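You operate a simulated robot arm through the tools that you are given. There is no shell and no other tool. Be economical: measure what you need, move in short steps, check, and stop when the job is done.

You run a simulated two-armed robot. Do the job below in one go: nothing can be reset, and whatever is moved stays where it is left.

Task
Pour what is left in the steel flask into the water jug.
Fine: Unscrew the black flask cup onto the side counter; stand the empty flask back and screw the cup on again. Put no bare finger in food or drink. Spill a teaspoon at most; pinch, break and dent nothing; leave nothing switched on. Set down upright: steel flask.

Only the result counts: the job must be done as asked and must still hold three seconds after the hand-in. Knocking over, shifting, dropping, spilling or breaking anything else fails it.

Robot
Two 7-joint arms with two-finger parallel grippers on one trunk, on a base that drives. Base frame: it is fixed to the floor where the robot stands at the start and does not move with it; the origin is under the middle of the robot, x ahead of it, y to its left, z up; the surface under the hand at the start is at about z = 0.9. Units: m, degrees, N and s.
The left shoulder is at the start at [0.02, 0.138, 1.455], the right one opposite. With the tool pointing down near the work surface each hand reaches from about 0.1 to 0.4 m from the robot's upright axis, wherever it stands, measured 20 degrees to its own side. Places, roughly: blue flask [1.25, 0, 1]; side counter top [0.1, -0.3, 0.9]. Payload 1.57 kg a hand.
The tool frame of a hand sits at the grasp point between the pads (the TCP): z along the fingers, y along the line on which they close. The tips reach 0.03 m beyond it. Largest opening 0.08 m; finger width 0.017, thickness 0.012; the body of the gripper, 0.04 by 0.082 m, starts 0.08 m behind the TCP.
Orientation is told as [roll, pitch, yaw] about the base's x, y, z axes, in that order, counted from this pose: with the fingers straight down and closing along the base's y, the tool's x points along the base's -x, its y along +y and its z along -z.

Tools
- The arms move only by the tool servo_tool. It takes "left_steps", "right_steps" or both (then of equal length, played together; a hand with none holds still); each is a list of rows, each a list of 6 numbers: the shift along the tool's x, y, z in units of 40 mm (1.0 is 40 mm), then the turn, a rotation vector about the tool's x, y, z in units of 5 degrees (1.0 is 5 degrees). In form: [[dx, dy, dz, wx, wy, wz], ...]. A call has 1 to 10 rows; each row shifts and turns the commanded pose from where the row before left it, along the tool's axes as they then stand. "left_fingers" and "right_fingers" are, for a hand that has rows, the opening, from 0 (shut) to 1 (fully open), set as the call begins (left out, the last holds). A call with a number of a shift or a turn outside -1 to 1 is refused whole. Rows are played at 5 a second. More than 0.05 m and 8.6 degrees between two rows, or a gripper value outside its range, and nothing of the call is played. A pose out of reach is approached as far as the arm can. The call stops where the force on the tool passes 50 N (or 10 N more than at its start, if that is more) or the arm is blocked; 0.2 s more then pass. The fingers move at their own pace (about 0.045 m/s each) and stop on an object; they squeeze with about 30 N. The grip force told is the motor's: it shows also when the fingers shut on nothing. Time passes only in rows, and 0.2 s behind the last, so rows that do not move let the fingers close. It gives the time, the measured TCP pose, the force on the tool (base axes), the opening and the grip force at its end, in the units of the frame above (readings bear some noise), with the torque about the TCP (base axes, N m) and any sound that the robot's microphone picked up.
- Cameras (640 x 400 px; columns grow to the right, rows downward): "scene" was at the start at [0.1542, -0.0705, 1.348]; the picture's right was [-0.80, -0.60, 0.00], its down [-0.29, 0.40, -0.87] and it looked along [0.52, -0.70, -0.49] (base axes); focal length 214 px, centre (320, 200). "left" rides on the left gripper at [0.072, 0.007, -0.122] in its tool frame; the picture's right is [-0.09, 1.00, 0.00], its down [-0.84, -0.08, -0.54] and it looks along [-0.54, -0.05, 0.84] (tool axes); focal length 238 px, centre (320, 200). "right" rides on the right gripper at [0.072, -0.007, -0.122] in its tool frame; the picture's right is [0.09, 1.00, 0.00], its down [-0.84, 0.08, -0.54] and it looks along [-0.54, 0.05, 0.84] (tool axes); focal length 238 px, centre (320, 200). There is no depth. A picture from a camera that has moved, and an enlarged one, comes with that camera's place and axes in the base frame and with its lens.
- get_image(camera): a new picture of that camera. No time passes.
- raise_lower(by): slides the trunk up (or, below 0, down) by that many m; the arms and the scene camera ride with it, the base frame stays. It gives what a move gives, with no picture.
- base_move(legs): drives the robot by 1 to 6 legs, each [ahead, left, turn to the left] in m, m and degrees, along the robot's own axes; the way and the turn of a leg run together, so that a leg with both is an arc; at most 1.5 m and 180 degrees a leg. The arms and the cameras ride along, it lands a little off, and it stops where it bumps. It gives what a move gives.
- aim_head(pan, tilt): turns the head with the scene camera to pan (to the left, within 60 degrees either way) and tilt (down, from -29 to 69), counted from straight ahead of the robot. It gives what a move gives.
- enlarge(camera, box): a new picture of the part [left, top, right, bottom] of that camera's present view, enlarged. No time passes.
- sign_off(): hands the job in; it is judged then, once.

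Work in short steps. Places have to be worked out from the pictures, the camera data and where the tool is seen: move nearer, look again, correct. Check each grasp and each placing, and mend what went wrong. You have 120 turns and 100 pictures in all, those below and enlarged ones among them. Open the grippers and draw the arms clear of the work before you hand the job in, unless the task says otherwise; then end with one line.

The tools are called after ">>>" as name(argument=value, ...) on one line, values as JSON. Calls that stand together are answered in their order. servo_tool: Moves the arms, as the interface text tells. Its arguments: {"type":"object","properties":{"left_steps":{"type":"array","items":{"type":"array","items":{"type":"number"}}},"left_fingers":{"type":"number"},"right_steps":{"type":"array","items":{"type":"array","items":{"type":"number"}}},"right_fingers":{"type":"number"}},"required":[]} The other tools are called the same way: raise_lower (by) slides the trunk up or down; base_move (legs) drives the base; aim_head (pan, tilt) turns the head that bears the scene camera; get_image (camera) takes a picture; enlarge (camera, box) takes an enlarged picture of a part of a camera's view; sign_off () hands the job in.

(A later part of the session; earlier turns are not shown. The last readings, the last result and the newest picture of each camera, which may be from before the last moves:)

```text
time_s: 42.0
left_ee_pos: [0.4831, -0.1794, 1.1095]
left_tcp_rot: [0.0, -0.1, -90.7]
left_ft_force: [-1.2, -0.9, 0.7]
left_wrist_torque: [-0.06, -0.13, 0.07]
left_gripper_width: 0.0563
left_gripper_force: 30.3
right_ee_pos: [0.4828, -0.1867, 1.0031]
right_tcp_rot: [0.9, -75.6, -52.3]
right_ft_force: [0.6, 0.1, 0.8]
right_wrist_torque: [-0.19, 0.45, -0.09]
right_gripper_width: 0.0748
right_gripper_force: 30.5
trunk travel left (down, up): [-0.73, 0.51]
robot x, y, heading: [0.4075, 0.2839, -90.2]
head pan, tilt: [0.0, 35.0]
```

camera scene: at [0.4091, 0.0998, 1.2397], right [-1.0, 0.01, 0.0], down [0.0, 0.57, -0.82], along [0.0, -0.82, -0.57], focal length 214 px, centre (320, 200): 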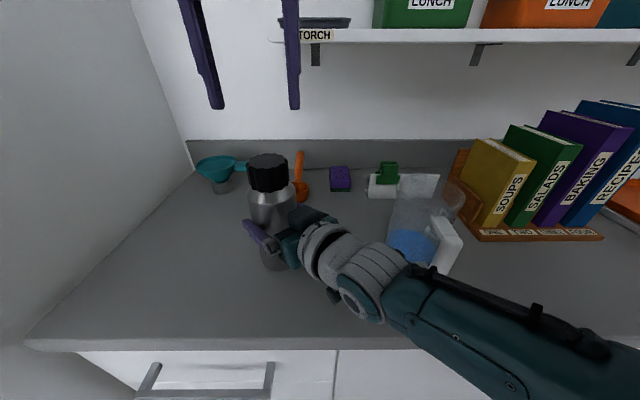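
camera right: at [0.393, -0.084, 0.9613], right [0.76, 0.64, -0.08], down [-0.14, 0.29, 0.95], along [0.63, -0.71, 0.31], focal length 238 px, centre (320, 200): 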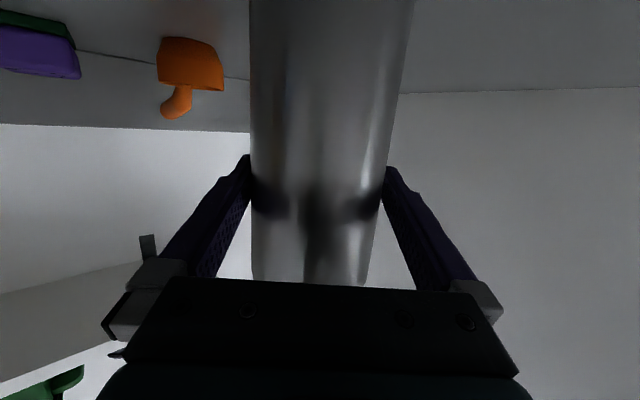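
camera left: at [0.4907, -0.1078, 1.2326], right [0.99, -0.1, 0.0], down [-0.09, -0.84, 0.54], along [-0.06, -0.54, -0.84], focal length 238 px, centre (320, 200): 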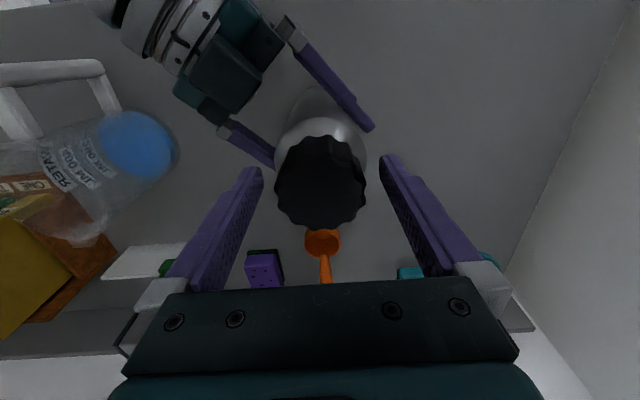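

Cap held at 56 mm. I'll turn it counter-clockwise as seen from above by 50°.

>>> servo_tool(left_steps=[[0, 0, 0, 0, 0, -1], [0, 0, 0, 0, 0, -1], [0, 0, 0, 0, 0, -1], [0, 0, 0, 0, 0, -1], [0, 0, 0, 0, 0, -1], [0, 0, 0, 0, 0, -1], [0, 0, 0, 0, 0, -1], [0, 0, 0, 0, 0, -1], [0, 0, 0, 0, 0, -1], [0, 0, 0, 0, 0, -1]])

>>> get_image(camera="scene")

```text
time_s: 44.2
left_ee_pos: [0.4836, -0.1811, 1.109]
left_tcp_rot: [-0.5, -0.1, -40.4]
left_ft_force: [-19.8, -16.6, 7.7]
left_wrist_torque: [-0.46, 1.15, -0.22]
left_gripper_width: 0.0564
left_gripper_force: 30.4
right_ee_pos: [0.4853, -0.1847, 1.0024]
right_tcp_rot: [1.4, -75.7, -52.5]
right_ft_force: [19.4, 20.0, -0.4]
right_wrist_torque: [-0.86, 0.44, 0.25]
right_gripper_width: 0.0751
right_gripper_force: 30.2
trunk travel left (down, up): [-0.73, 0.51]
robot x, y, heading: [0.408, 0.2838, -90.5]
head pan, tilt: [0.0, 35.0]
```

```text
71 pictures are left
camera scene: at [0.4089, 0.1001, 1.2398], right [-1.0, 0.01, 0.0], down [0.0, 0.57, -0.82], along [0.0, -0.82, -0.57], focal length 214 px, centre (320, 200)
```

scene: 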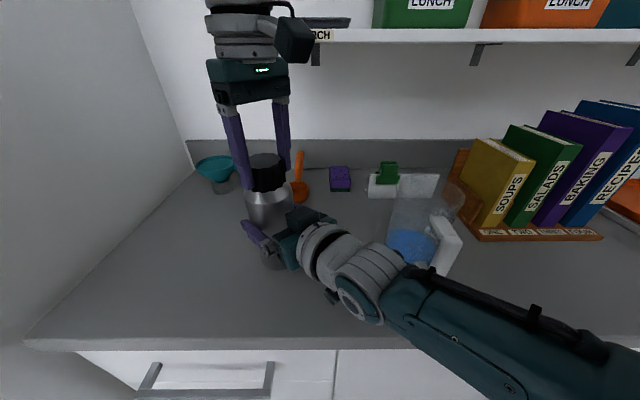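

The cap has turned 50° with a moderate side load along the closing line, so the axis is a few mm off. I'll relieve it with a small shift and keep unscrewing.

>>> servo_tool(left_steps=[[0, -0.07, 0, 0, 0, -1], [0, 0, 0, 0, 0, -1], [0, 0, 0, 0, 0, -1], [0, 0, 0, 0, 0, -1], [0, 0, 0, 0, 0, -1], [0, 0, 0, 0, 0, -1], [0, 0, 0, 0, 0, -1], [0, 0, 0, 0, 0, -1], [0, 0, 0, 0, 0, -1], [0, 0, 0, 0, 0, -1]])

>>> enlarge(camera="scene", box=[170, 80, 370, 205])

```text
time_s: 46.4
left_ee_pos: [0.4842, -0.1842, 1.1098]
left_tcp_rot: [-1.0, 0.1, 9.5]
left_ft_force: [-7.6, -30.9, 13.6]
left_wrist_torque: [-1.41, -0.22, -0.19]
left_gripper_width: 0.0563
left_gripper_force: 30.0
right_ee_pos: [0.4856, -0.1857, 1.0028]
right_tcp_rot: [1.3, -75.6, -52.4]
right_ft_force: [11.7, 37.4, 3.8]
right_wrist_torque: [-0.76, 0.25, 0.09]
right_gripper_width: 0.0745
right_gripper_force: 30.4
trunk travel left (down, up): [-0.73, 0.51]
robot x, y, heading: [0.4062, 0.2852, -90.4]
head pan, tilt: [0.0, 35.0]
```

```text
3.20 times, centred on (270, 142) of scene
camera zoom: at [0.4096, 0.0998, 1.2397], right [-1.0, 0.01, 0.0], down [0.0, 0.57, -0.82], along [0.0, -0.82, -0.57], focal length 686 px, centre (480, 384)
```

zoom: 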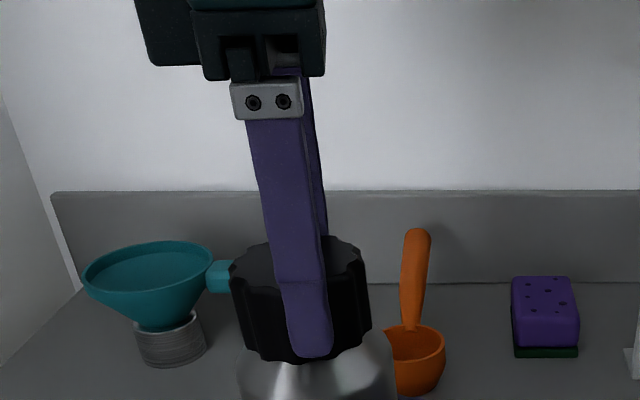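

An upward push is appearing (13 N), so the cap is rising on its thread. I'll relieve the side load, ease up 1 mm, and turn on.

>>> servo_tool(left_steps=[[0, -0.1, -0.03, 0, 0, 0], [0, -0.03, 0, 0, 0, -1], [0, 0, 0, 0, 0, -1], [0, 0, 0, 0, 0, -1], [0, 0, 0, 0, 0, -1], [0, 0, 0, 0, 0, -1], [0, 0, 0, 0, 0, -1], [0, 0, 0, 0, 0, -1], [0, 0, 0, 0, 0, -1], [0, 0, 0, 0, 0, -1]])

```text
time_s: 48.6
left_ee_pos: [0.484, -0.1837, 1.1122]
left_tcp_rot: [-0.3, 0.8, 54.4]
left_ft_force: [-6.6, -27.1, 15.3]
left_wrist_torque: [-1.07, 0.04, -0.04]
left_gripper_width: 0.0564
left_gripper_force: 29.9
left hand out of reach, approached as far as the arm can: row 1
right_ee_pos: [0.4862, -0.1857, 1.0021]
right_tcp_rot: [1.1, -75.6, -52.4]
right_ft_force: [9.7, 32.7, 1.1]
right_wrist_torque: [-0.62, 0.1, -0.16]
right_gripper_width: 0.0742
right_gripper_force: 29.8
trunk travel left (down, up): [-0.73, 0.51]
robot x, y, heading: [0.4077, 0.2871, -90.3]
head pan, tilt: [0.0, 35.0]
```

145° turned and the cap has risen about 2.7 mm. The left arm is at its reach limit in y and that is causing the side load, so I'll bring the flask about 8 mm toward me with the right hand while I keep turning.

>>> servo_tool(left_steps=[[0, 0, -0.02, 0, 0, 0], [0, 0, -0.02, 0, 0, 0], [0, 0, 0, 0, 0, -1], [0, 0, 0, 0, 0, -1], [0, 0, 0, 0, 0, -1], [0, 0, 0, 0, 0, -1], [0, 0, 0, 0, 0, -1], [0, 0, 0, 0, 0, -1], [0, 0, 0, 0, 0, -1], [0, 0, 0, 0, 0, -1]], right_steps=[[0.02, 0.06, -0.076, 0, 0, 0], [0.02, 0.06, -0.076, 0, 0, 0], [0, 0, 0, 0, 0, 0], [0, 0, 0, 0, 0, 0], [0, 0, 0, 0, 0, 0], [0, 0, 0, 0, 0, 0], [0, 0, 0, 0, 0, 0], [0, 0, 0, 0, 0, 0], [0, 0, 0, 0, 0, 0], [0, 0, 0, 0, 0, 0]])

>>> enlarge(camera="scene", box=[170, 80, 370, 205])

```text
time_s: 50.8
left_ee_pos: [0.4819, -0.1807, 1.1118]
left_tcp_rot: [0.0, 0.1, 94.4]
left_ft_force: [-0.3, 0.1, 0.0]
left_wrist_torque: [0.01, 0.04, -0.05]
left_gripper_width: 0.0561
left_gripper_force: 30.0
right_ee_pos: [0.4826, -0.1783, 1.0024]
right_tcp_rot: [0.9, -75.6, -52.2]
right_ft_force: [-1.6, -1.4, 2.7]
right_wrist_torque: [0.09, 0.22, 0.04]
right_gripper_width: 0.0721
right_gripper_force: 30.1
trunk travel left (down, up): [-0.73, 0.51]
robot x, y, heading: [0.4088, 0.2849, -90.2]
head pan, tilt: [0.0, 35.0]
```

```text
3.20 times, centred on (270, 142) of scene
camera zoom: at [0.4084, 0.0996, 1.2398], right [-1.0, 0.01, 0.0], down [0.0, 0.57, -0.82], along [-0.01, -0.82, -0.57], focal length 686 px, centre (480, 384)
```

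zoom: 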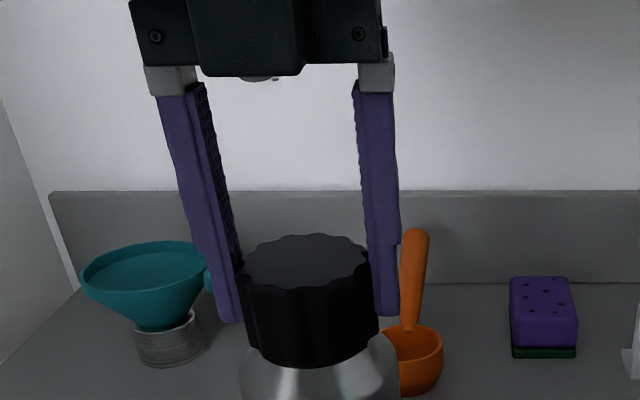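

All side loads and torques have dropped to zero, so the cap may be free. I'll test with a 6 mm lift and watch the force.

>>> servo_tool(left_steps=[[0, 0, -0.07, 0, 0, 0], [0, 0, -0.08, 0, 0, 0]])

>>> enlarge(camera="scene", box=[170, 80, 370, 205])

```text
time_s: 51.4
left_ee_pos: [0.4831, -0.1816, 1.117]
left_tcp_rot: [-0.1, 0.1, 94.4]
left_ft_force: [0.6, 1.5, -0.4]
left_wrist_torque: [0.05, -0.04, 0.02]
left_gripper_width: 0.0561
left_gripper_force: 30.2
right_ee_pos: [0.4822, -0.1792, 1.0017]
right_tcp_rot: [1.1, -75.5, -52.5]
right_ft_force: [-2.1, -3.6, 2.4]
right_wrist_torque: [0.25, 0.21, 0.05]
right_gripper_width: 0.0725
right_gripper_force: 30.2
trunk travel left (down, up): [-0.73, 0.51]
robot x, y, heading: [0.4092, 0.2849, -90.4]
head pan, tilt: [0.0, 35.0]
```

```text
3.20 times, centred on (270, 142) of scene
camera zoom: at [0.4085, 0.0997, 1.2397], right [-1.0, 0.01, 0.0], down [0.0, 0.57, -0.82], along [-0.01, -0.82, -0.57], focal length 686 px, centre (480, 384)
```

zoom: 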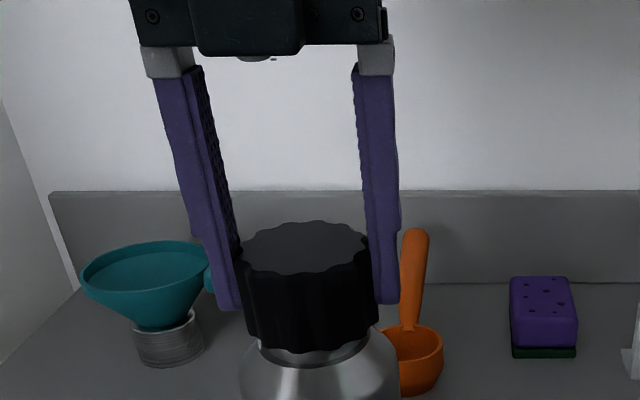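

The cap is off: the neck shows and there's no load. I'll raise it clear of the neck, carry it left to about [0.63, -0.10], and check before lowering.

>>> servo_tool(left_steps=[[0, 0, -0.7, 0, 0, 0], [0, 0, -0.8, 0, 0, 0], [0, 0, -0.8, 0, 0, 0], [-0.4, -0.75, 0, 0, 0, 0], [-0.4, -0.75, 0, 0, 0, 0], [-0.4, -0.75, 0, 0, 0, 0], [-0.4, -0.75, 0, 0, 0, 0], [-0.4, -0.75, 0, 0, 0, 0]])

>>> get_image(camera="scene")

```text
time_s: 53.2
left_ee_pos: [0.561, -0.1845, 1.2077]
left_tcp_rot: [-0.3, -1.6, 93.4]
left_ft_force: [0.1, 0.3, 0.1]
left_wrist_torque: [0.02, 0.02, 0.02]
left_gripper_width: 0.0564
left_gripper_force: 30.1
left hand out of reach, approached as far as the arm can: row 3, 4, 5, 6, 7, 8
right_ee_pos: [0.4841, -0.1781, 1.0039]
right_tcp_rot: [1.1, -75.6, -52.5]
right_ft_force: [-0.7, -1.5, 3.0]
right_wrist_torque: [0.19, 0.15, 0.06]
right_gripper_width: 0.0722
right_gripper_force: 29.8
trunk travel left (down, up): [-0.73, 0.51]
robot x, y, heading: [0.4084, 0.283, -90.4]
head pan, tilt: [0.0, 35.0]
```

```text
67 pictures are left
camera scene: at [0.4085, 0.0997, 1.2397], right [-1.0, 0.01, 0.0], down [0.0, 0.57, -0.82], along [-0.01, -0.82, -0.57], focal length 214 px, centre (320, 200)
```

scene: 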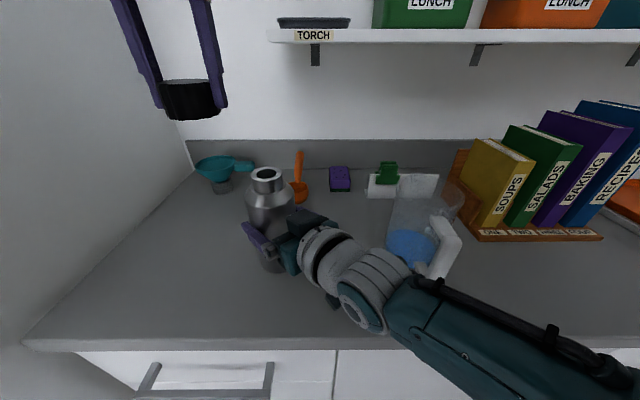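

The neck is open. The left wrist seems to be at a joint limit with this yaw, so I'll unwind the hand while it holds the cap in the air.

>>> servo_tool(left_steps=[[0, 0, 0, 0, 0, 1], [0, 0, 0, 0, 0, 1], [0, 0, 0, 0, 0, 1], [0, 0, 0, 0, 0, 1], [0, 0, 0, 0, 0, 1], [0, 0, 0, 0, 0, 1], [0, 0, 0, 0, 0, 1], [0, 0, 0, 0, 0, 1], [0, 0, 0, 0, 0, 1], [0, 0, 0, 0, 0, 1]])

>>> servo_tool(left_steps=[[0, 0, 0, 0, 0, 1], [0, 0, 0, 0, 0, 1], [0, 0, 0, 0, 0, 1], [0, 0, 0, 0, 0, 1], [0, 0, 0, 0, 0, 1], [0, 0, 0, 0, 0, 1], [0, 0, 0, 0, 0, 1], [0, 0, 0, 0, 0, 1], [0, 0, 0, 0, 0, 1], [0, 0, 0, 0, 0, 1]])

```text
time_s: 55.4
left_ee_pos: [0.5636, -0.1847, 1.209]
left_tcp_rot: [1.0, -1.1, 43.6]
left_ft_force: [-0.3, 0.1, 0.3]
left_wrist_torque: [-0.01, 0.01, 0.0]
left_gripper_width: 0.0564
left_gripper_force: 29.8
right_ee_pos: [0.4827, -0.1784, 1.002]
right_tcp_rot: [1.0, -75.6, -52.3]
right_ft_force: [-1.5, -1.9, 1.1]
right_wrist_torque: [0.07, 0.11, 0.04]
right_gripper_width: 0.0723
right_gripper_force: 29.6
trunk travel left (down, up): [-0.73, 0.51]
robot x, y, heading: [0.4121, 0.285, -90.5]
head pan, tilt: [0.0, 35.0]
```

```text
time_s: 57.6
left_ee_pos: [0.5657, -0.1849, 1.2076]
left_tcp_rot: [1.4, 0.0, -6.2]
left_ft_force: [0.4, 0.4, -1.0]
left_wrist_torque: [0.03, 0.0, -0.02]
left_gripper_width: 0.0561
left_gripper_force: 29.9
right_ee_pos: [0.482, -0.178, 1.0028]
right_tcp_rot: [1.0, -75.6, -52.4]
right_ft_force: [-1.7, -2.1, 1.1]
right_wrist_torque: [-0.02, 0.18, 0.04]
right_gripper_width: 0.0723
right_gripper_force: 29.9
trunk travel left (down, up): [-0.73, 0.51]
robot x, y, heading: [0.4101, 0.2865, -90.5]
head pan, tilt: [0.0, 35.0]
```

Unwinding is fine. I'll turn another 40° so the camera stalk faces away from the flask, then move toward [0.62, -0.11].

>>> servo_tool(left_steps=[[0, 0, 0, 0, 0, 1], [0, 0, 0, 0, 0, 1], [0, 0, 0, 0, 0, 1], [0, 0, 0, 0, 0, 1], [0, 0, 0, 0, 0, 1], [0, 0, 0, 0, 0, 1], [0, 0, 0, 0, 0, 1], [0.13, 0.77, 0, 0, 0, 1], [0.13, 0.77, 0, 0, 0, 0], [0.13, 0.77, 0, 0, 0, 0]])

>>> get_image(camera="scene")

```text
time_s: 59.8
left_ee_pos: [0.6009, -0.1819, 1.2077]
left_tcp_rot: [2.2, 1.9, -46.5]
left_ft_force: [-0.5, 0.2, -0.5]
left_wrist_torque: [-0.03, 0.01, -0.01]
left_gripper_width: 0.0562
left_gripper_force: 29.2
left hand out of reach, approached as far as the arm can: row 8, 9, 10
right_ee_pos: [0.4824, -0.1781, 1.0031]
right_tcp_rot: [1.1, -75.6, -52.5]
right_ft_force: [-1.2, -0.4, 0.6]
right_wrist_torque: [0.04, 0.25, 0.05]
right_gripper_width: 0.0724
right_gripper_force: 30.4
trunk travel left (down, up): [-0.73, 0.51]
robot x, y, heading: [0.4103, 0.2873, -90.0]
head pan, tilt: [0.0, 35.0]
```

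```text
66 pictures are left
camera scene: at [0.4086, 0.0998, 1.2397], right [-1.0, 0.01, 0.0], down [0.0, 0.57, -0.82], along [-0.01, -0.82, -0.57], focal length 214 px, centre (320, 200)
```

scene: 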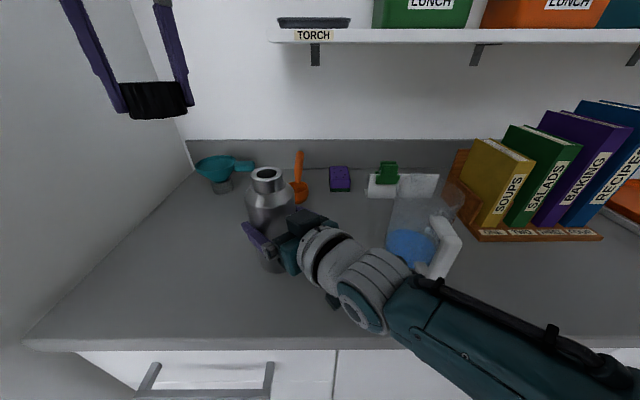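

I'll finish unwinding to the natural yaw (-90) so the stalk points toward the robot, then move out to x≈0.62.

>>> servo_tool(left_steps=[[0, 0, 0, 0, 0, 1], [0, 0, 0, 0, 0, 1], [0, 0, 0, 0, 0, 1], [0, 0, 0, 0, 0, 1], [0, 0, 0, 0, 0, 1], [0, 0, 0, 0, 0, 1], [0, 0, 0, 0, 0, 1], [0, 0, 0, 0, 0, 1], [0, 0, 0, -0.4, -0.4, 0.7]])

>>> servo_tool(left_steps=[[0.4, 0.3, 0, 0, 0, 0], [0.4, 0.3, 0, 0, 0, 0], [0.4, 0, 0.5, 0, 0, 0], [0, 0, 0.8, 0, 0, 0], [0, 0, 0.8, 0, 0, 0]])

>>> get_image(camera="scene")

```text
time_s: 61.8
left_ee_pos: [0.5821, -0.1869, 1.2089]
left_tcp_rot: [2.2, 0.8, -87.7]
left_ft_force: [0.1, -0.1, 0.1]
left_wrist_torque: [0.04, -0.03, -0.02]
left_gripper_width: 0.056
left_gripper_force: 29.9
left hand out of reach, approached as far as the arm can: row 8, 9
right_ee_pos: [0.4827, -0.1776, 1.0024]
right_tcp_rot: [1.1, -75.6, -52.5]
right_ft_force: [-0.5, -0.4, 1.7]
right_wrist_torque: [0.16, 0.23, 0.02]
right_gripper_width: 0.0722
right_gripper_force: 29.7
trunk travel left (down, up): [-0.73, 0.51]
robot x, y, heading: [0.4109, 0.286, -90.2]
head pan, tilt: [0.0, 35.0]
```

```text
time_s: 63.0
left_ee_pos: [0.5719, -0.2016, 1.1568]
left_tcp_rot: [2.2, -2.0, -89.2]
left_ft_force: [0.7, 0.1, -0.6]
left_wrist_torque: [-0.02, 0.0, 0.0]
left_gripper_width: 0.0563
left_gripper_force: 30.1
left hand out of reach, approached as far as the arm can: row 1, 2, 3, 4
right_ee_pos: [0.482, -0.1791, 1.0025]
right_tcp_rot: [1.1, -75.6, -52.5]
right_ft_force: [-0.2, -0.5, 0.9]
right_wrist_torque: [0.15, 0.18, 0.03]
right_gripper_width: 0.0722
right_gripper_force: 30.5
trunk travel left (down, up): [-0.73, 0.51]
robot x, y, heading: [0.4109, 0.2879, -90.5]
head pan, tilt: [0.0, 35.0]
```

```text
65 pictures are left
camera scene: at [0.4087, 0.0999, 1.2397], right [-1.0, 0.01, 0.0], down [0.0, 0.57, -0.82], along [-0.01, -0.82, -0.57], focal length 214 px, centre (320, 200)
```

scene: 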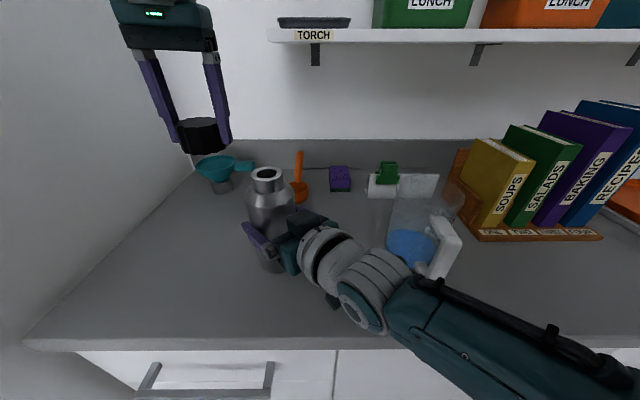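

The left arm's reach is awkward in this configuration. I'll try plain sideways motion in small steps.

>>> servo_tool(left_steps=[[0, 0, 0.5, 0, 0, 0], [0, 0.5, 0, 0, 0, 0], [0, 0.5, 0, 0, 0, 0], [0, 0.5, 0, 0, 0, 0]])

```text
time_s: 64.0
left_ee_pos: [0.578, -0.2015, 1.1372]
left_tcp_rot: [2.4, -2.1, -88.8]
left_ft_force: [0.2, -0.1, -0.6]
left_wrist_torque: [0.01, 0.0, -0.03]
left_gripper_width: 0.056
left_gripper_force: 30.1
left hand out of reach, approached as far as the arm can: row 2, 3, 4
right_ee_pos: [0.4827, -0.1786, 1.0022]
right_tcp_rot: [1.0, -75.6, -52.5]
right_ft_force: [0.5, 0.5, 0.9]
right_wrist_torque: [0.15, 0.15, -0.02]
right_gripper_width: 0.0721
right_gripper_force: 29.5
trunk travel left (down, up): [-0.73, 0.51]
robot x, y, heading: [0.4125, 0.2856, -90.5]
head pan, tilt: [0.0, 35.0]
```

I'll look at the left arm's posture to understand what limits it.

>>> aim_head(pan=55, tilt=15)

>>> get_image(camera="scene")

```text
time_s: 65.3
left_ee_pos: [0.5766, -0.2018, 1.1366]
left_tcp_rot: [2.3, -2.0, -88.7]
left_ft_force: [0.4, 0.0, -0.6]
left_wrist_torque: [0.05, 0.01, -0.02]
left_gripper_width: 0.0564
left_gripper_force: 30.1
right_ee_pos: [0.4832, -0.1783, 1.0014]
right_tcp_rot: [1.1, -75.6, -52.5]
right_ft_force: [0.2, -0.3, 1.0]
right_wrist_torque: [0.1, 0.15, 0.01]
right_gripper_width: 0.072
right_gripper_force: 29.8
trunk travel left (down, up): [-0.73, 0.51]
robot x, y, heading: [0.4079, 0.2873, -90.5]
head pan, tilt: [55.0, 15.0]
```

```text
64 pictures are left
camera scene: at [0.4854, 0.1338, 1.2716], right [-0.58, -0.82, 0.0], down [-0.21, 0.15, -0.97], along [0.79, -0.56, -0.26], focal length 214 px, centre (320, 200)
```

scene: 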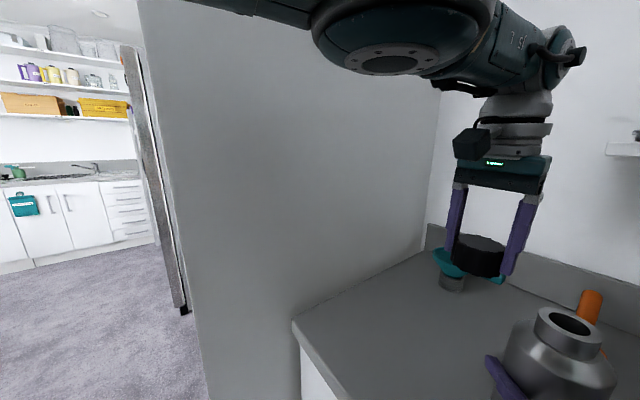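

The left arm can't retreat in this posture. Since the flask will be lifted anyway, I'll lift it with the right hand and move it toward the jug side. That frees the base and trunk, and I can lower the cap with the trunk.

>>> servo_tool(right_steps=[[-0.3, 0, -0.08, 0, 0, 0], [-0.6, 0, -0.155, 0, 0, 0], [-0.4, 0, -0.1, 0, 0, 0], [0.127, -0.66, -0.49, 0, 0, 0], [0.127, -0.66, -0.49, 0, 0, 0], [0.127, -0.66, -0.49, 0, 0, 0]])

>>> aim_head(pan=0, tilt=35)

>>> get_image(camera="scene")

```text
time_s: 66.7
left_ee_pos: [0.5765, -0.2025, 1.1371]
left_tcp_rot: [2.3, -1.9, -88.7]
left_ft_force: [0.1, 0.3, -0.1]
left_wrist_torque: [-0.01, 0.02, 0.01]
left_gripper_width: 0.0559
left_gripper_force: 29.2
right_ee_pos: [0.3818, -0.1795, 1.0552]
right_tcp_rot: [1.5, -75.6, -52.7]
right_ft_force: [-0.5, -0.2, -6.4]
right_wrist_torque: [-0.01, -0.01, -0.06]
right_gripper_width: 0.0721
right_gripper_force: 29.8
trunk travel left (down, up): [-0.73, 0.51]
robot x, y, heading: [0.4092, 0.2842, -90.5]
head pan, tilt: [55.0, 15.0]
```

```text
time_s: 67.9
left_ee_pos: [0.5765, -0.2017, 1.1374]
left_tcp_rot: [2.2, -2.0, -88.5]
left_ft_force: [0.0, 0.6, 0.2]
left_wrist_torque: [-0.03, 0.03, 0.02]
left_gripper_width: 0.0563
left_gripper_force: 29.8
right_ee_pos: [0.3823, -0.1795, 1.0559]
right_tcp_rot: [1.2, -75.7, -52.6]
right_ft_force: [-0.1, -0.6, -6.2]
right_wrist_torque: [0.02, 0.01, 0.04]
right_gripper_width: 0.0721
right_gripper_force: 29.7
trunk travel left (down, up): [-0.73, 0.51]
robot x, y, heading: [0.411, 0.2888, -90.5]
head pan, tilt: [0.0, 35.0]
```

```text
63 pictures are left
camera scene: at [0.4088, 0.1004, 1.2395], right [-1.0, 0.01, 0.0], down [0.0, 0.57, -0.82], along [0.0, -0.82, -0.57], focal length 214 px, centre (320, 200)
```

scene: 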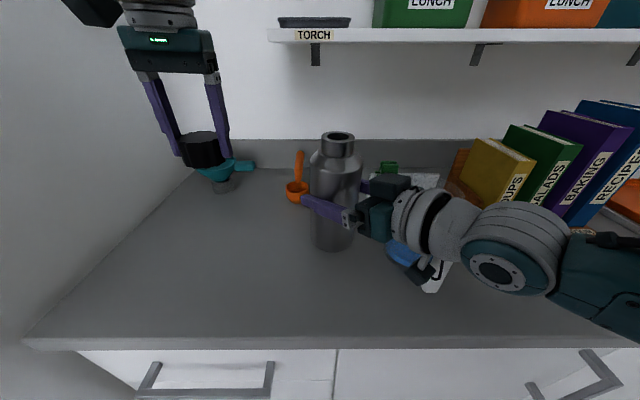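

The flask is held securely (about 0.63 kg). I'll raise it 17 cm more so the trunk can be lowered.

>>> servo_tool(right_steps=[[-0.8, 0, -0.2, 0, 0, 0], [-0.8, 0, -0.2, 0, 0, 0], [-0.8, 0, -0.2, 0, 0, 0], [-0.8, 0, -0.2, 0, 0, 0], [-0.8, 0, -0.2, 0, 0, 0]])

>>> get_image(camera="scene")

```text
time_s: 69.1
left_ee_pos: [0.5768, -0.2009, 1.1373]
left_tcp_rot: [2.3, -2.1, -88.7]
left_ft_force: [-0.1, -0.6, -1.2]
left_wrist_torque: [0.01, -0.01, -0.01]
left_gripper_width: 0.0562
left_gripper_force: 30.4
right_ee_pos: [0.3823, -0.1807, 1.2213]
right_tcp_rot: [1.4, -75.6, -52.7]
right_ft_force: [0.1, 0.7, -5.7]
right_wrist_torque: [0.03, 0.03, 0.01]
right_gripper_width: 0.072
right_gripper_force: 30.0
trunk travel left (down, up): [-0.73, 0.51]
robot x, y, heading: [0.4093, 0.2845, -90.3]
head pan, tilt: [0.0, 35.0]
```

```text
62 pictures are left
camera scene: at [0.4087, 0.1003, 1.2395], right [-1.0, 0.01, 0.0], down [0.0, 0.57, -0.82], along [-0.01, -0.82, -0.57], focal length 214 px, centre (320, 200)
```

scene: 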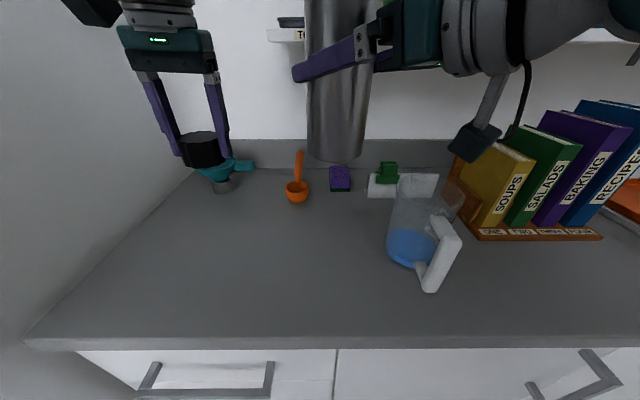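

I'll move the base slightly back and left, then lower the trunk about 0.19 m so the cap ends just above the counter.

>>> base_move(legs=[[-0.03, 0.04, 0]])

>>> raise_lower(by=-0.185)

>>> get_image(camera="scene")

>>> get_image(camera="left")

```text
time_s: 70.0
left_ee_pos: [0.6177, -0.1722, 1.1365]
left_tcp_rot: [2.4, -2.0, -88.6]
left_ft_force: [-0.4, 0.1, 0.0]
left_wrist_torque: [-0.01, 0.04, 0.01]
left_gripper_width: 0.0562
left_gripper_force: 30.1
right_ee_pos: [0.4223, -0.1511, 1.2211]
right_tcp_rot: [1.1, -75.6, -52.5]
right_ft_force: [0.2, 0.8, -4.4]
right_wrist_torque: [0.01, -0.01, 0.0]
right_gripper_width: 0.0721
right_gripper_force: 30.1
trunk travel left (down, up): [-0.73, 0.51]
robot x, y, heading: [0.4514, 0.3158, -90.5]
head pan, tilt: [0.0, 35.0]
```

```text
time_s: 72.1
left_ee_pos: [0.6164, -0.1715, 0.9518]
left_tcp_rot: [2.4, -2.0, -88.8]
left_ft_force: [-0.3, 0.4, -1.4]
left_wrist_torque: [0.01, -0.02, 0.01]
left_gripper_width: 0.0561
left_gripper_force: 30.2
right_ee_pos: [0.4226, -0.1513, 1.036]
right_tcp_rot: [1.2, -75.6, -52.6]
right_ft_force: [-0.2, 0.0, -5.8]
right_wrist_torque: [0.03, 0.02, -0.01]
right_gripper_width: 0.0721
right_gripper_force: 30.2
trunk travel left (down, up): [-0.545, 0.695]
robot x, y, heading: [0.4495, 0.3159, -90.1]
head pan, tilt: [0.0, 35.0]
```

```text
61 pictures are left
camera scene: at [0.4485, 0.1302, 1.0546], right [-1.0, 0.01, 0.0], down [0.0, 0.57, -0.82], along [0.0, -0.82, -0.57], focal length 214 px, centre (320, 200)
```

scene: 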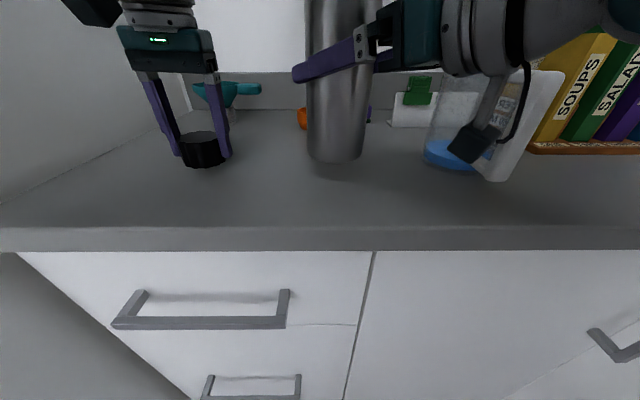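

```text
60 pictures are left
camera left: at [0.6165, -0.0959, 1.0696], right [1.0, -0.07, 0.04], down [-0.08, -0.82, 0.57], along [0.0, -0.57, -0.82], focal length 238 px, centre (320, 200)
```

left: 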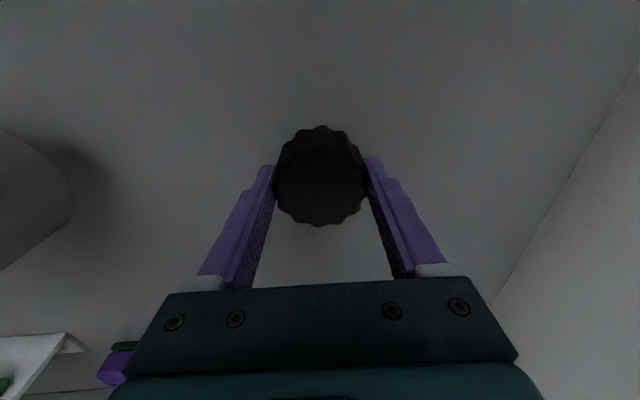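

The cap is about 1.4 cm above the counter. I'll lower the left hand in small steps.

>>> servo_tool(left_steps=[[0, 0, 0.1, 0, 0, 0], [0, 0, 0.1, 0, 0, 0], [0, 0, 0.08, 0, 0, 0], [0, 0, 0, 0, 0, 0]])

>>> enlarge(camera="scene", box=[140, 90, 260, 190])

```text
time_s: 73.1
left_ee_pos: [0.6187, -0.171, 0.941]
left_tcp_rot: [2.3, -1.9, -88.7]
left_ft_force: [0.4, 0.6, -0.5]
left_wrist_torque: [-0.01, 0.01, -0.03]
left_gripper_width: 0.0562
left_gripper_force: 29.4
right_ee_pos: [0.4229, -0.1509, 1.0356]
right_tcp_rot: [1.2, -75.5, -52.5]
right_ft_force: [0.0, -0.4, -5.6]
right_wrist_torque: [0.01, 0.02, -0.01]
right_gripper_width: 0.0721
right_gripper_force: 29.2
trunk travel left (down, up): [-0.545, 0.695]
robot x, y, heading: [0.4538, 0.3161, -90.3]
head pan, tilt: [0.0, 35.0]
```

```text
4.00 times, centred on (200, 140) of scene
camera zoom: at [0.4485, 0.1303, 1.0545], right [-1.0, 0.01, 0.0], down [0.0, 0.57, -0.82], along [0.0, -0.82, -0.57], focal length 858 px, centre (800, 440)
```

zoom: 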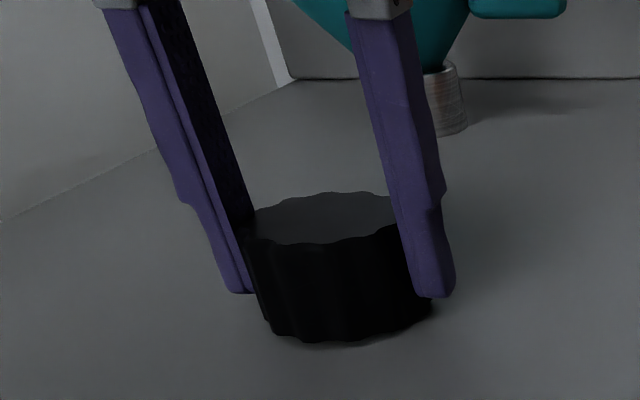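

The gap is nearly closed. I'll go a few more millimetres down.

>>> servo_tool(left_steps=[[0, 0, 0.05, 0, 0, 0], [0, 0, 0.04, 0, 0, 0], [0, 0, 0, 0, 0, 0]])

>>> enlarge(camera="scene", box=[140, 90, 260, 190])

```text
time_s: 73.9
left_ee_pos: [0.6184, -0.1725, 0.9374]
left_tcp_rot: [2.4, -2.0, -88.7]
left_ft_force: [0.0, 0.5, 3.5]
left_wrist_torque: [0.02, 0.1, -0.04]
left_gripper_width: 0.0561
left_gripper_force: 29.4
right_ee_pos: [0.4225, -0.1505, 1.036]
right_tcp_rot: [1.2, -75.7, -52.6]
right_ft_force: [0.1, -0.9, -6.0]
right_wrist_torque: [-0.02, 0.03, -0.03]
right_gripper_width: 0.0718
right_gripper_force: 30.2
trunk travel left (down, up): [-0.545, 0.695]
robot x, y, heading: [0.4511, 0.3135, -90.3]
head pan, tilt: [0.0, 35.0]
```

```text
4.00 times, centred on (200, 140) of scene
camera zoom: at [0.4485, 0.1302, 1.0546], right [-1.0, 0.01, 0.0], down [0.0, 0.57, -0.82], along [0.0, -0.82, -0.57], focal length 858 px, centre (800, 440)
```

zoom: 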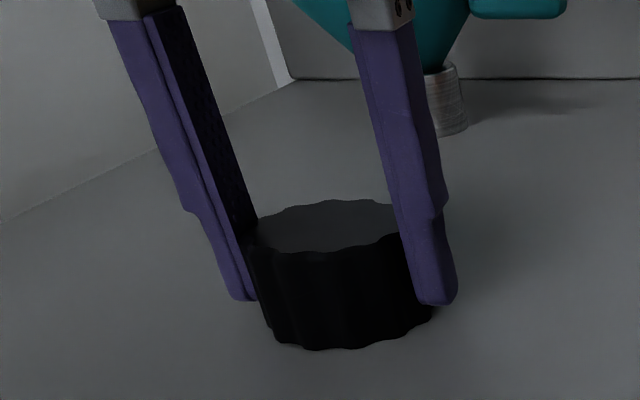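

Contact felt (about 4 N), so the cap is on the counter at [0.618, -0.172]. I'll release it and raise the left hand straight up.

>>> servo_tool(left_steps=[[0, 0, 0, 0, 0, 0], [0, 0, 0, 0, 0, 0], [0, 0, 0, 0, 0, 0], [0, 0, -0.6, 0, 0, 0], [0, 0, -0.8, 0, 0, 0], [0, 0, -0.8, 0, 0, 0]], left_fingers=1)

>>> get_image(camera="scene")

```text
time_s: 75.3
left_ee_pos: [0.6138, -0.1676, 1.0205]
left_tcp_rot: [2.3, -1.5, -88.8]
left_ft_force: [0.0, 0.1, -0.1]
left_wrist_torque: [0.0, -0.04, -0.01]
left_gripper_width: 0.08
left_gripper_force: 0.0
right_ee_pos: [0.4224, -0.151, 1.0354]
right_tcp_rot: [1.2, -75.5, -52.6]
right_ft_force: [-0.3, -0.2, -5.5]
right_wrist_torque: [-0.03, 0.04, 0.02]
right_gripper_width: 0.0721
right_gripper_force: 29.2
trunk travel left (down, up): [-0.545, 0.695]
robot x, y, heading: [0.4479, 0.3137, -90.4]
head pan, tilt: [0.0, 35.0]
```

```text
57 pictures are left
camera scene: at [0.4485, 0.1302, 1.0545], right [-1.0, 0.01, 0.0], down [0.0, 0.57, -0.82], along [0.0, -0.82, -0.57], focal length 214 px, centre (320, 200)
```

scene: 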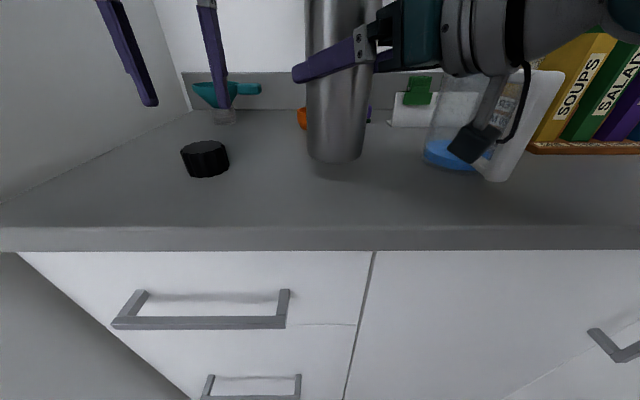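

The cap is standing on the counter. I'll raise the trunk again and look at the jug to locate the pour point exactly.

>>> raise_lower(by=0.185)

>>> aim_head(pan=-20, tilt=45)

>>> get_image(camera="scene")

>>> get_image(camera="right")

```text
time_s: 77.3
left_ee_pos: [0.6144, -0.1682, 1.2066]
left_tcp_rot: [2.3, -1.5, -88.8]
left_ft_force: [0.5, -0.5, -0.8]
left_wrist_torque: [0.03, -0.04, 0.0]
left_gripper_width: 0.0802
left_gripper_force: 0.0
right_ee_pos: [0.4236, -0.1513, 1.2206]
right_tcp_rot: [1.1, -75.6, -52.7]
right_ft_force: [0.1, 0.1, -6.4]
right_wrist_torque: [0.0, 0.05, 0.0]
right_gripper_width: 0.0721
right_gripper_force: 30.1
trunk travel left (down, up): [-0.73, 0.51]
robot x, y, heading: [0.4493, 0.3148, -90.1]
head pan, tilt: [0.0, 35.0]
```

```text
time_s: 78.2
left_ee_pos: [0.6153, -0.1677, 1.2055]
left_tcp_rot: [2.3, -1.6, -88.6]
left_ft_force: [-0.9, 0.7, -0.4]
left_wrist_torque: [0.02, -0.02, -0.02]
left_gripper_width: 0.08
left_gripper_force: 0.0
right_ee_pos: [0.4225, -0.1495, 1.2213]
right_tcp_rot: [1.1, -75.6, -52.6]
right_ft_force: [-0.1, -0.3, -6.0]
right_wrist_torque: [0.05, 0.0, 0.03]
right_gripper_width: 0.0723
right_gripper_force: 29.8
trunk travel left (down, up): [-0.73, 0.51]
robot x, y, heading: [0.4477, 0.3188, -90.5]
head pan, tilt: [-20.0, 45.0]
```

```text
56 pictures are left
camera scene: at [0.4208, 0.1419, 1.2247], right [-0.94, 0.35, 0.0], down [0.25, 0.66, -0.71], along [-0.25, -0.66, -0.71], focal length 214 px, centre (320, 200)
```

scene: 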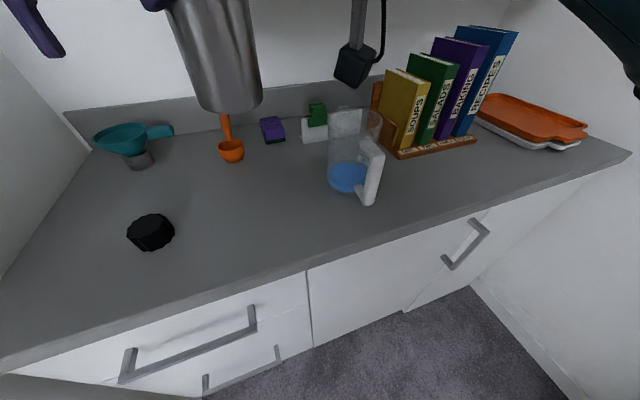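

```text
55 pictures are left
camera right: at [0.3327, -0.0485, 1.1795], right [0.76, 0.64, -0.08], down [-0.14, 0.29, 0.95], along [0.63, -0.71, 0.31], focal length 238 px, centre (320, 200)
```

right: 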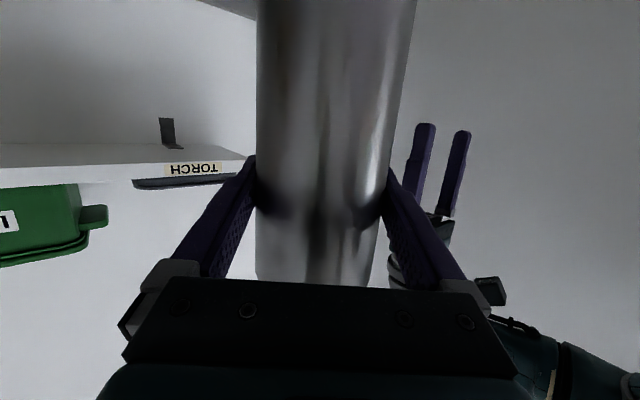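

>>> enlarge(camera="scene", box=[280, 90, 440, 215])

```text
3.20 times, centred on (360, 152) of scene
camera zoom: at [0.4208, 0.1419, 1.2247], right [-0.94, 0.35, 0.0], down [0.25, 0.66, -0.71], along [-0.25, -0.66, -0.71], focal length 686 px, centre (192, 352)
```

zoom: 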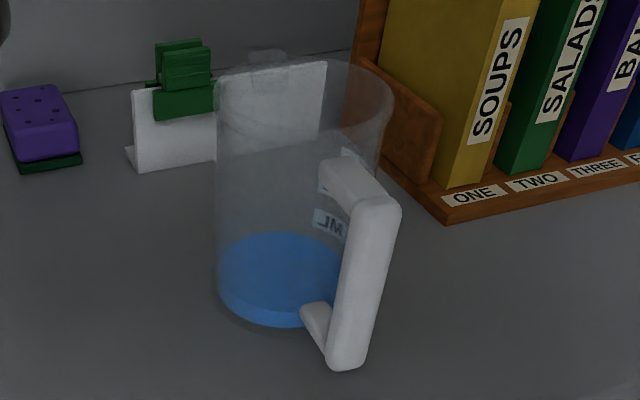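

Jug centre ≈ [0.219, -0.202], rim z≈1.042 with radius about 0.055. I'll bring the flask to about [0.316, -0.16, 1.17], then begin tilting the mouth over the jug.

>>> servo_tool(right_steps=[[0.39, -0.57, -0.27, 0, 0, 0], [0.39, -0.57, -0.27, 0, 0, 0], [0.39, -0.57, -0.27, 0, 0, 0], [0.39, -0.57, -0.27, 0, 0, 0]])

>>> servo_tool(right_steps=[[0, 0, 0, 0, 0, 1], [0, 0, 0, 0, 0, 1], [0, 0, 0, 0, 0, 1], [0, 0, 0, 0, 0, 1], [0, 0, 0, 0, 0, 1], [0, 0, 0, 0, 0, 1], [0, 0, 0, 0, 0, 1], [0, 0, 0, 0, 0, 1]])

>>> get_image(camera="scene")

```text
time_s: 79.2
left_ee_pos: [0.6142, -0.1674, 1.206]
left_tcp_rot: [2.3, -1.5, -88.5]
left_ft_force: [0.7, 0.4, -0.2]
left_wrist_torque: [0.01, 0.05, 0.02]
left_gripper_width: 0.08
left_gripper_force: 0.0
right_ee_pos: [0.3147, -0.1627, 1.1698]
right_tcp_rot: [1.0, -75.5, -52.4]
right_ft_force: [0.6, 0.0, -6.0]
right_wrist_torque: [0.03, 0.03, -0.02]
right_gripper_width: 0.0718
right_gripper_force: 30.1
trunk travel left (down, up): [-0.73, 0.51]
robot x, y, heading: [0.4486, 0.3143, -90.3]
head pan, tilt: [-20.0, 45.0]
```

```text
time_s: 81.0
left_ee_pos: [0.6144, -0.1684, 1.2059]
left_tcp_rot: [2.4, -1.6, -88.6]
left_ft_force: [0.0, -0.3, -0.3]
left_wrist_torque: [-0.02, 0.01, 0.0]
left_gripper_width: 0.08
left_gripper_force: 0.0
right_ee_pos: [0.316, -0.1621, 1.1696]
right_tcp_rot: [68.4, -47.6, -125.0]
right_ft_force: [0.3, 0.0, -5.5]
right_wrist_torque: [-0.02, 0.14, -0.01]
right_gripper_width: 0.0721
right_gripper_force: 30.3
trunk travel left (down, up): [-0.73, 0.51]
robot x, y, heading: [0.4484, 0.3155, -90.6]
head pan, tilt: [-20.0, 45.0]
```

```text
53 pictures are left
camera scene: at [0.4208, 0.142, 1.2247], right [-0.94, 0.35, 0.0], down [0.25, 0.66, -0.71], along [-0.25, -0.66, -0.71], focal length 214 px, centre (320, 200)
```

scene: 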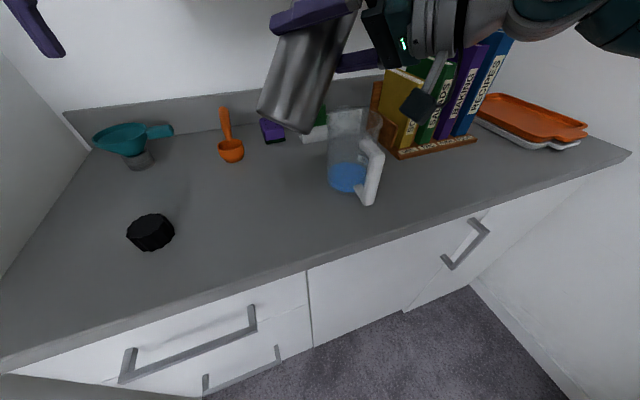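

The tilt direction is right. I'll aim the head up a bit to watch the mouth, tilt to 60° and lower 3.5 cm.

>>> servo_tool(right_steps=[[0, 0, 0, 0, 0, 1], [0, 0, 0, 0, 0, 1], [0, 0, 0, 0, 0, 1], [0, 0, 0, 0, 0, 1], [0.21, -0.365, 0.11, 0, 0, 0], [0.21, -0.365, 0.11, 0, 0, 0]])

>>> aim_head(pan=-25, tilt=28)

>>> get_image(camera="scene")

```text
time_s: 82.3
left_ee_pos: [0.6135, -0.1677, 1.2053]
left_tcp_rot: [2.3, -1.6, -88.7]
left_ft_force: [0.3, -0.1, -0.5]
left_wrist_torque: [0.0, 0.0, 0.0]
left_gripper_width: 0.0801
left_gripper_force: 0.1
right_ee_pos: [0.3159, -0.1618, 1.1358]
right_tcp_rot: [73.5, -28.6, -133.3]
right_ft_force: [0.1, -0.6, -6.2]
right_wrist_torque: [-0.07, 0.15, -0.01]
right_gripper_width: 0.0721
right_gripper_force: 30.0
trunk travel left (down, up): [-0.73, 0.51]
robot x, y, heading: [0.4479, 0.3146, -90.5]
head pan, tilt: [-20.0, 45.0]
```

```text
time_s: 83.2
left_ee_pos: [0.6148, -0.1687, 1.2055]
left_tcp_rot: [2.3, -1.8, -88.8]
left_ft_force: [-0.5, 0.4, -0.6]
left_wrist_torque: [0.02, 0.01, 0.01]
left_gripper_width: 0.0798
left_gripper_force: 0.1
right_ee_pos: [0.3166, -0.1633, 1.1359]
right_tcp_rot: [73.5, -28.7, -133.2]
right_ft_force: [-0.3, -0.4, -6.0]
right_wrist_torque: [-0.05, 0.18, 0.02]
right_gripper_width: 0.072
right_gripper_force: 29.5
trunk travel left (down, up): [-0.73, 0.51]
robot x, y, heading: [0.4443, 0.3148, -90.3]
head pan, tilt: [-25.0, 28.0]
```

```text
52 pictures are left
camera scene: at [0.41, 0.1358, 1.2504], right [-0.9, 0.43, 0.0], down [0.2, 0.43, -0.88], along [-0.38, -0.8, -0.47], focal length 214 px, centre (320, 200)
```

scene: 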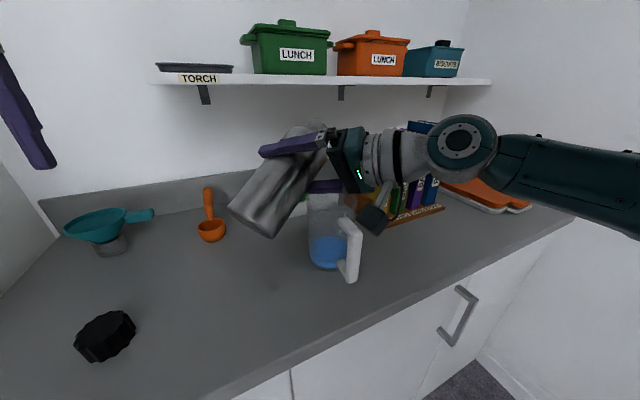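

>>> enlarge(camera="scene", box=[220, 100, 400, 290])

```text
2.11 times, centred on (310, 195) of scene
camera zoom: at [0.41, 0.1358, 1.2504], right [-0.9, 0.43, 0.0], down [0.2, 0.43, -0.88], along [-0.38, -0.8, -0.47], focal length 452 px, centre (341, 210)
```

zoom: 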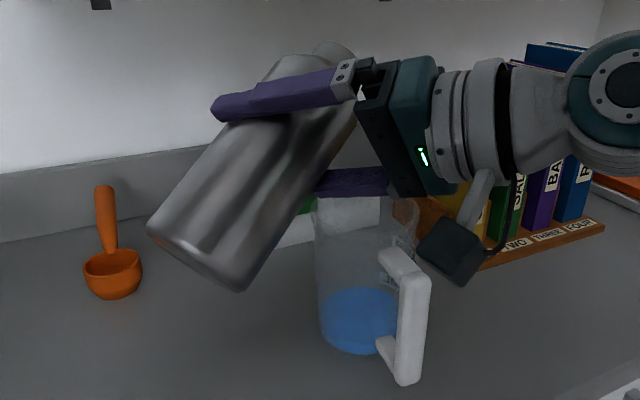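

The mouth lies over the jug and the lower finger clears the rim. I'll tilt on to 80°.

>>> servo_tool(right_steps=[[0, 0, 0, 0, 0, 1], [0, 0, 0, 0, 0, 1], [0, 0, 0, 0, 0, 1], [0, 0, 0, 0, 0, 1], [0, 0, 0, 0, 0, 0], [0, 0, 0, 0, 0, 0]])

>>> enlarge(camera="scene", box=[220, 100, 400, 290])

```text
time_s: 84.5
left_ee_pos: [0.6151, -0.168, 1.2057]
left_tcp_rot: [2.3, -1.6, -88.7]
left_ft_force: [0.1, -0.2, 0.5]
left_wrist_torque: [0.01, 0.01, 0.05]
left_gripper_width: 0.0802
left_gripper_force: 0.1
right_ee_pos: [0.317, -0.1625, 1.1354]
right_tcp_rot: [75.3, -9.3, -138.9]
right_ft_force: [0.0, -0.9, -6.5]
right_wrist_torque: [-0.06, 0.2, 0.02]
right_gripper_width: 0.0722
right_gripper_force: 29.8
trunk travel left (down, up): [-0.73, 0.51]
robot x, y, heading: [0.4443, 0.3125, -90.5]
head pan, tilt: [-25.0, 28.0]
```

```text
2.11 times, centred on (310, 195) of scene
camera zoom: at [0.41, 0.1358, 1.2505], right [-0.9, 0.43, 0.0], down [0.2, 0.42, -0.88], along [-0.38, -0.8, -0.47], focal length 452 px, centre (341, 210)
```

zoom: 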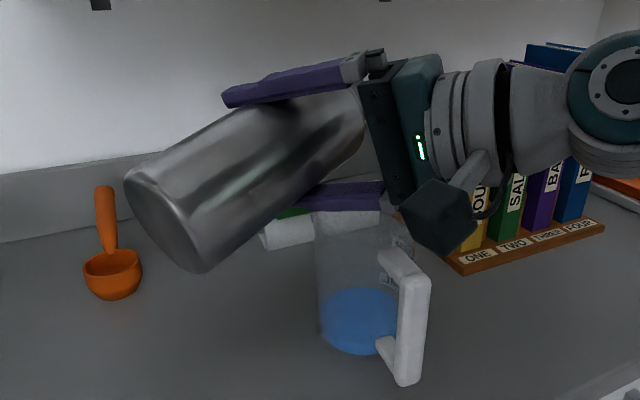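

No flow yet (level unchanged). I'll tilt on to 95° and pause.

>>> servo_tool(right_steps=[[0, 0, 0, 0, 0, 1], [0, 0, 0, 0, 0, 1], [0, 0, 0, 0, 0, 1], [0, 0, 0, 0, 0, 0], [0, 0, 0, 0, 0, 0], [0, 0, 0, 0, 0, 0]])

>>> enlarge(camera="scene", box=[220, 100, 400, 290])

```text
time_s: 86.0
left_ee_pos: [0.6146, -0.1677, 1.2052]
left_tcp_rot: [2.3, -1.6, -88.7]
left_ft_force: [-0.8, -0.3, 0.8]
left_wrist_torque: [0.04, 0.01, 0.0]
left_gripper_width: 0.0799
left_gripper_force: 0.0
right_ee_pos: [0.3155, -0.1624, 1.1359]
right_tcp_rot: [75.5, 5.2, -142.7]
right_ft_force: [0.1, 0.2, -5.3]
right_wrist_torque: [-0.07, 0.22, -0.02]
right_gripper_width: 0.0724
right_gripper_force: 30.2
trunk travel left (down, up): [-0.73, 0.51]
robot x, y, heading: [0.4469, 0.319, -90.4]
head pan, tilt: [-25.0, 28.0]
```

```text
2.11 times, centred on (310, 195) of scene
camera zoom: at [0.41, 0.1358, 1.2505], right [-0.9, 0.43, 0.0], down [0.2, 0.42, -0.88], along [-0.38, -0.8, -0.47], focal length 452 px, centre (341, 210)
```

zoom: 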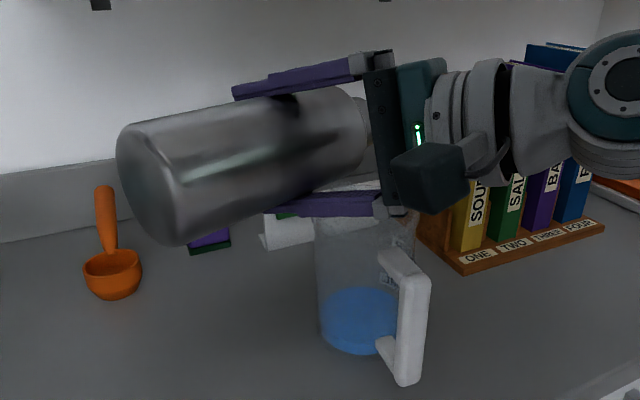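

The neck is above the jug with the flask now just past horizontal. I'll continue slowly to about 105°.

>>> servo_tool(right_steps=[[0, 0, 0, 0, 0, 0.5], [0, 0, 0, 0, 0, 0.5], [0, 0, 0, 0, 0, 0.5], [0, 0, 0, 0, 0, 0.5], [0, 0, 0, 0, 0, 0], [0, 0, 0, 0, 0, 0], [0, 0, 0, 0, 0, 0]])

>>> enlarge(camera="scene", box=[220, 100, 400, 290])

```text
time_s: 87.5
left_ee_pos: [0.6151, -0.1679, 1.2058]
left_tcp_rot: [2.3, -1.6, -88.7]
left_ft_force: [0.1, -0.4, 0.5]
left_wrist_torque: [-0.02, 0.0, 0.03]
left_gripper_width: 0.08
left_gripper_force: 0.0
right_ee_pos: [0.316, -0.1638, 1.1345]
right_tcp_rot: [75.2, 14.9, -145.2]
right_ft_force: [-0.1, 0.3, -4.6]
right_wrist_torque: [-0.04, 0.21, -0.03]
right_gripper_width: 0.0723
right_gripper_force: 30.1
trunk travel left (down, up): [-0.73, 0.51]
robot x, y, heading: [0.4475, 0.3154, -90.4]
head pan, tilt: [-25.0, 28.0]
```

```text
2.11 times, centred on (310, 195) of scene
camera zoom: at [0.41, 0.1357, 1.2505], right [-0.9, 0.43, 0.0], down [0.2, 0.42, -0.88], along [-0.38, -0.8, -0.47], focal length 452 px, centre (341, 210)
```

zoom: 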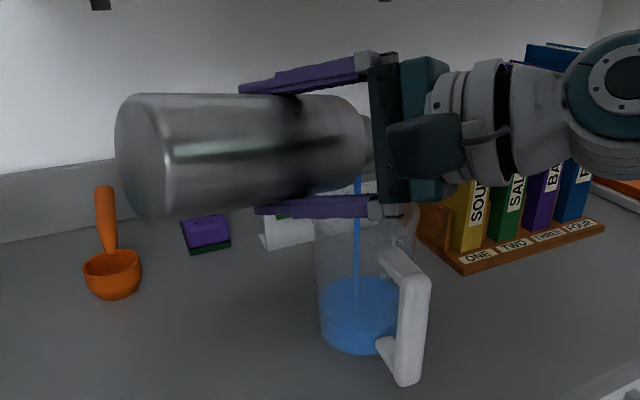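

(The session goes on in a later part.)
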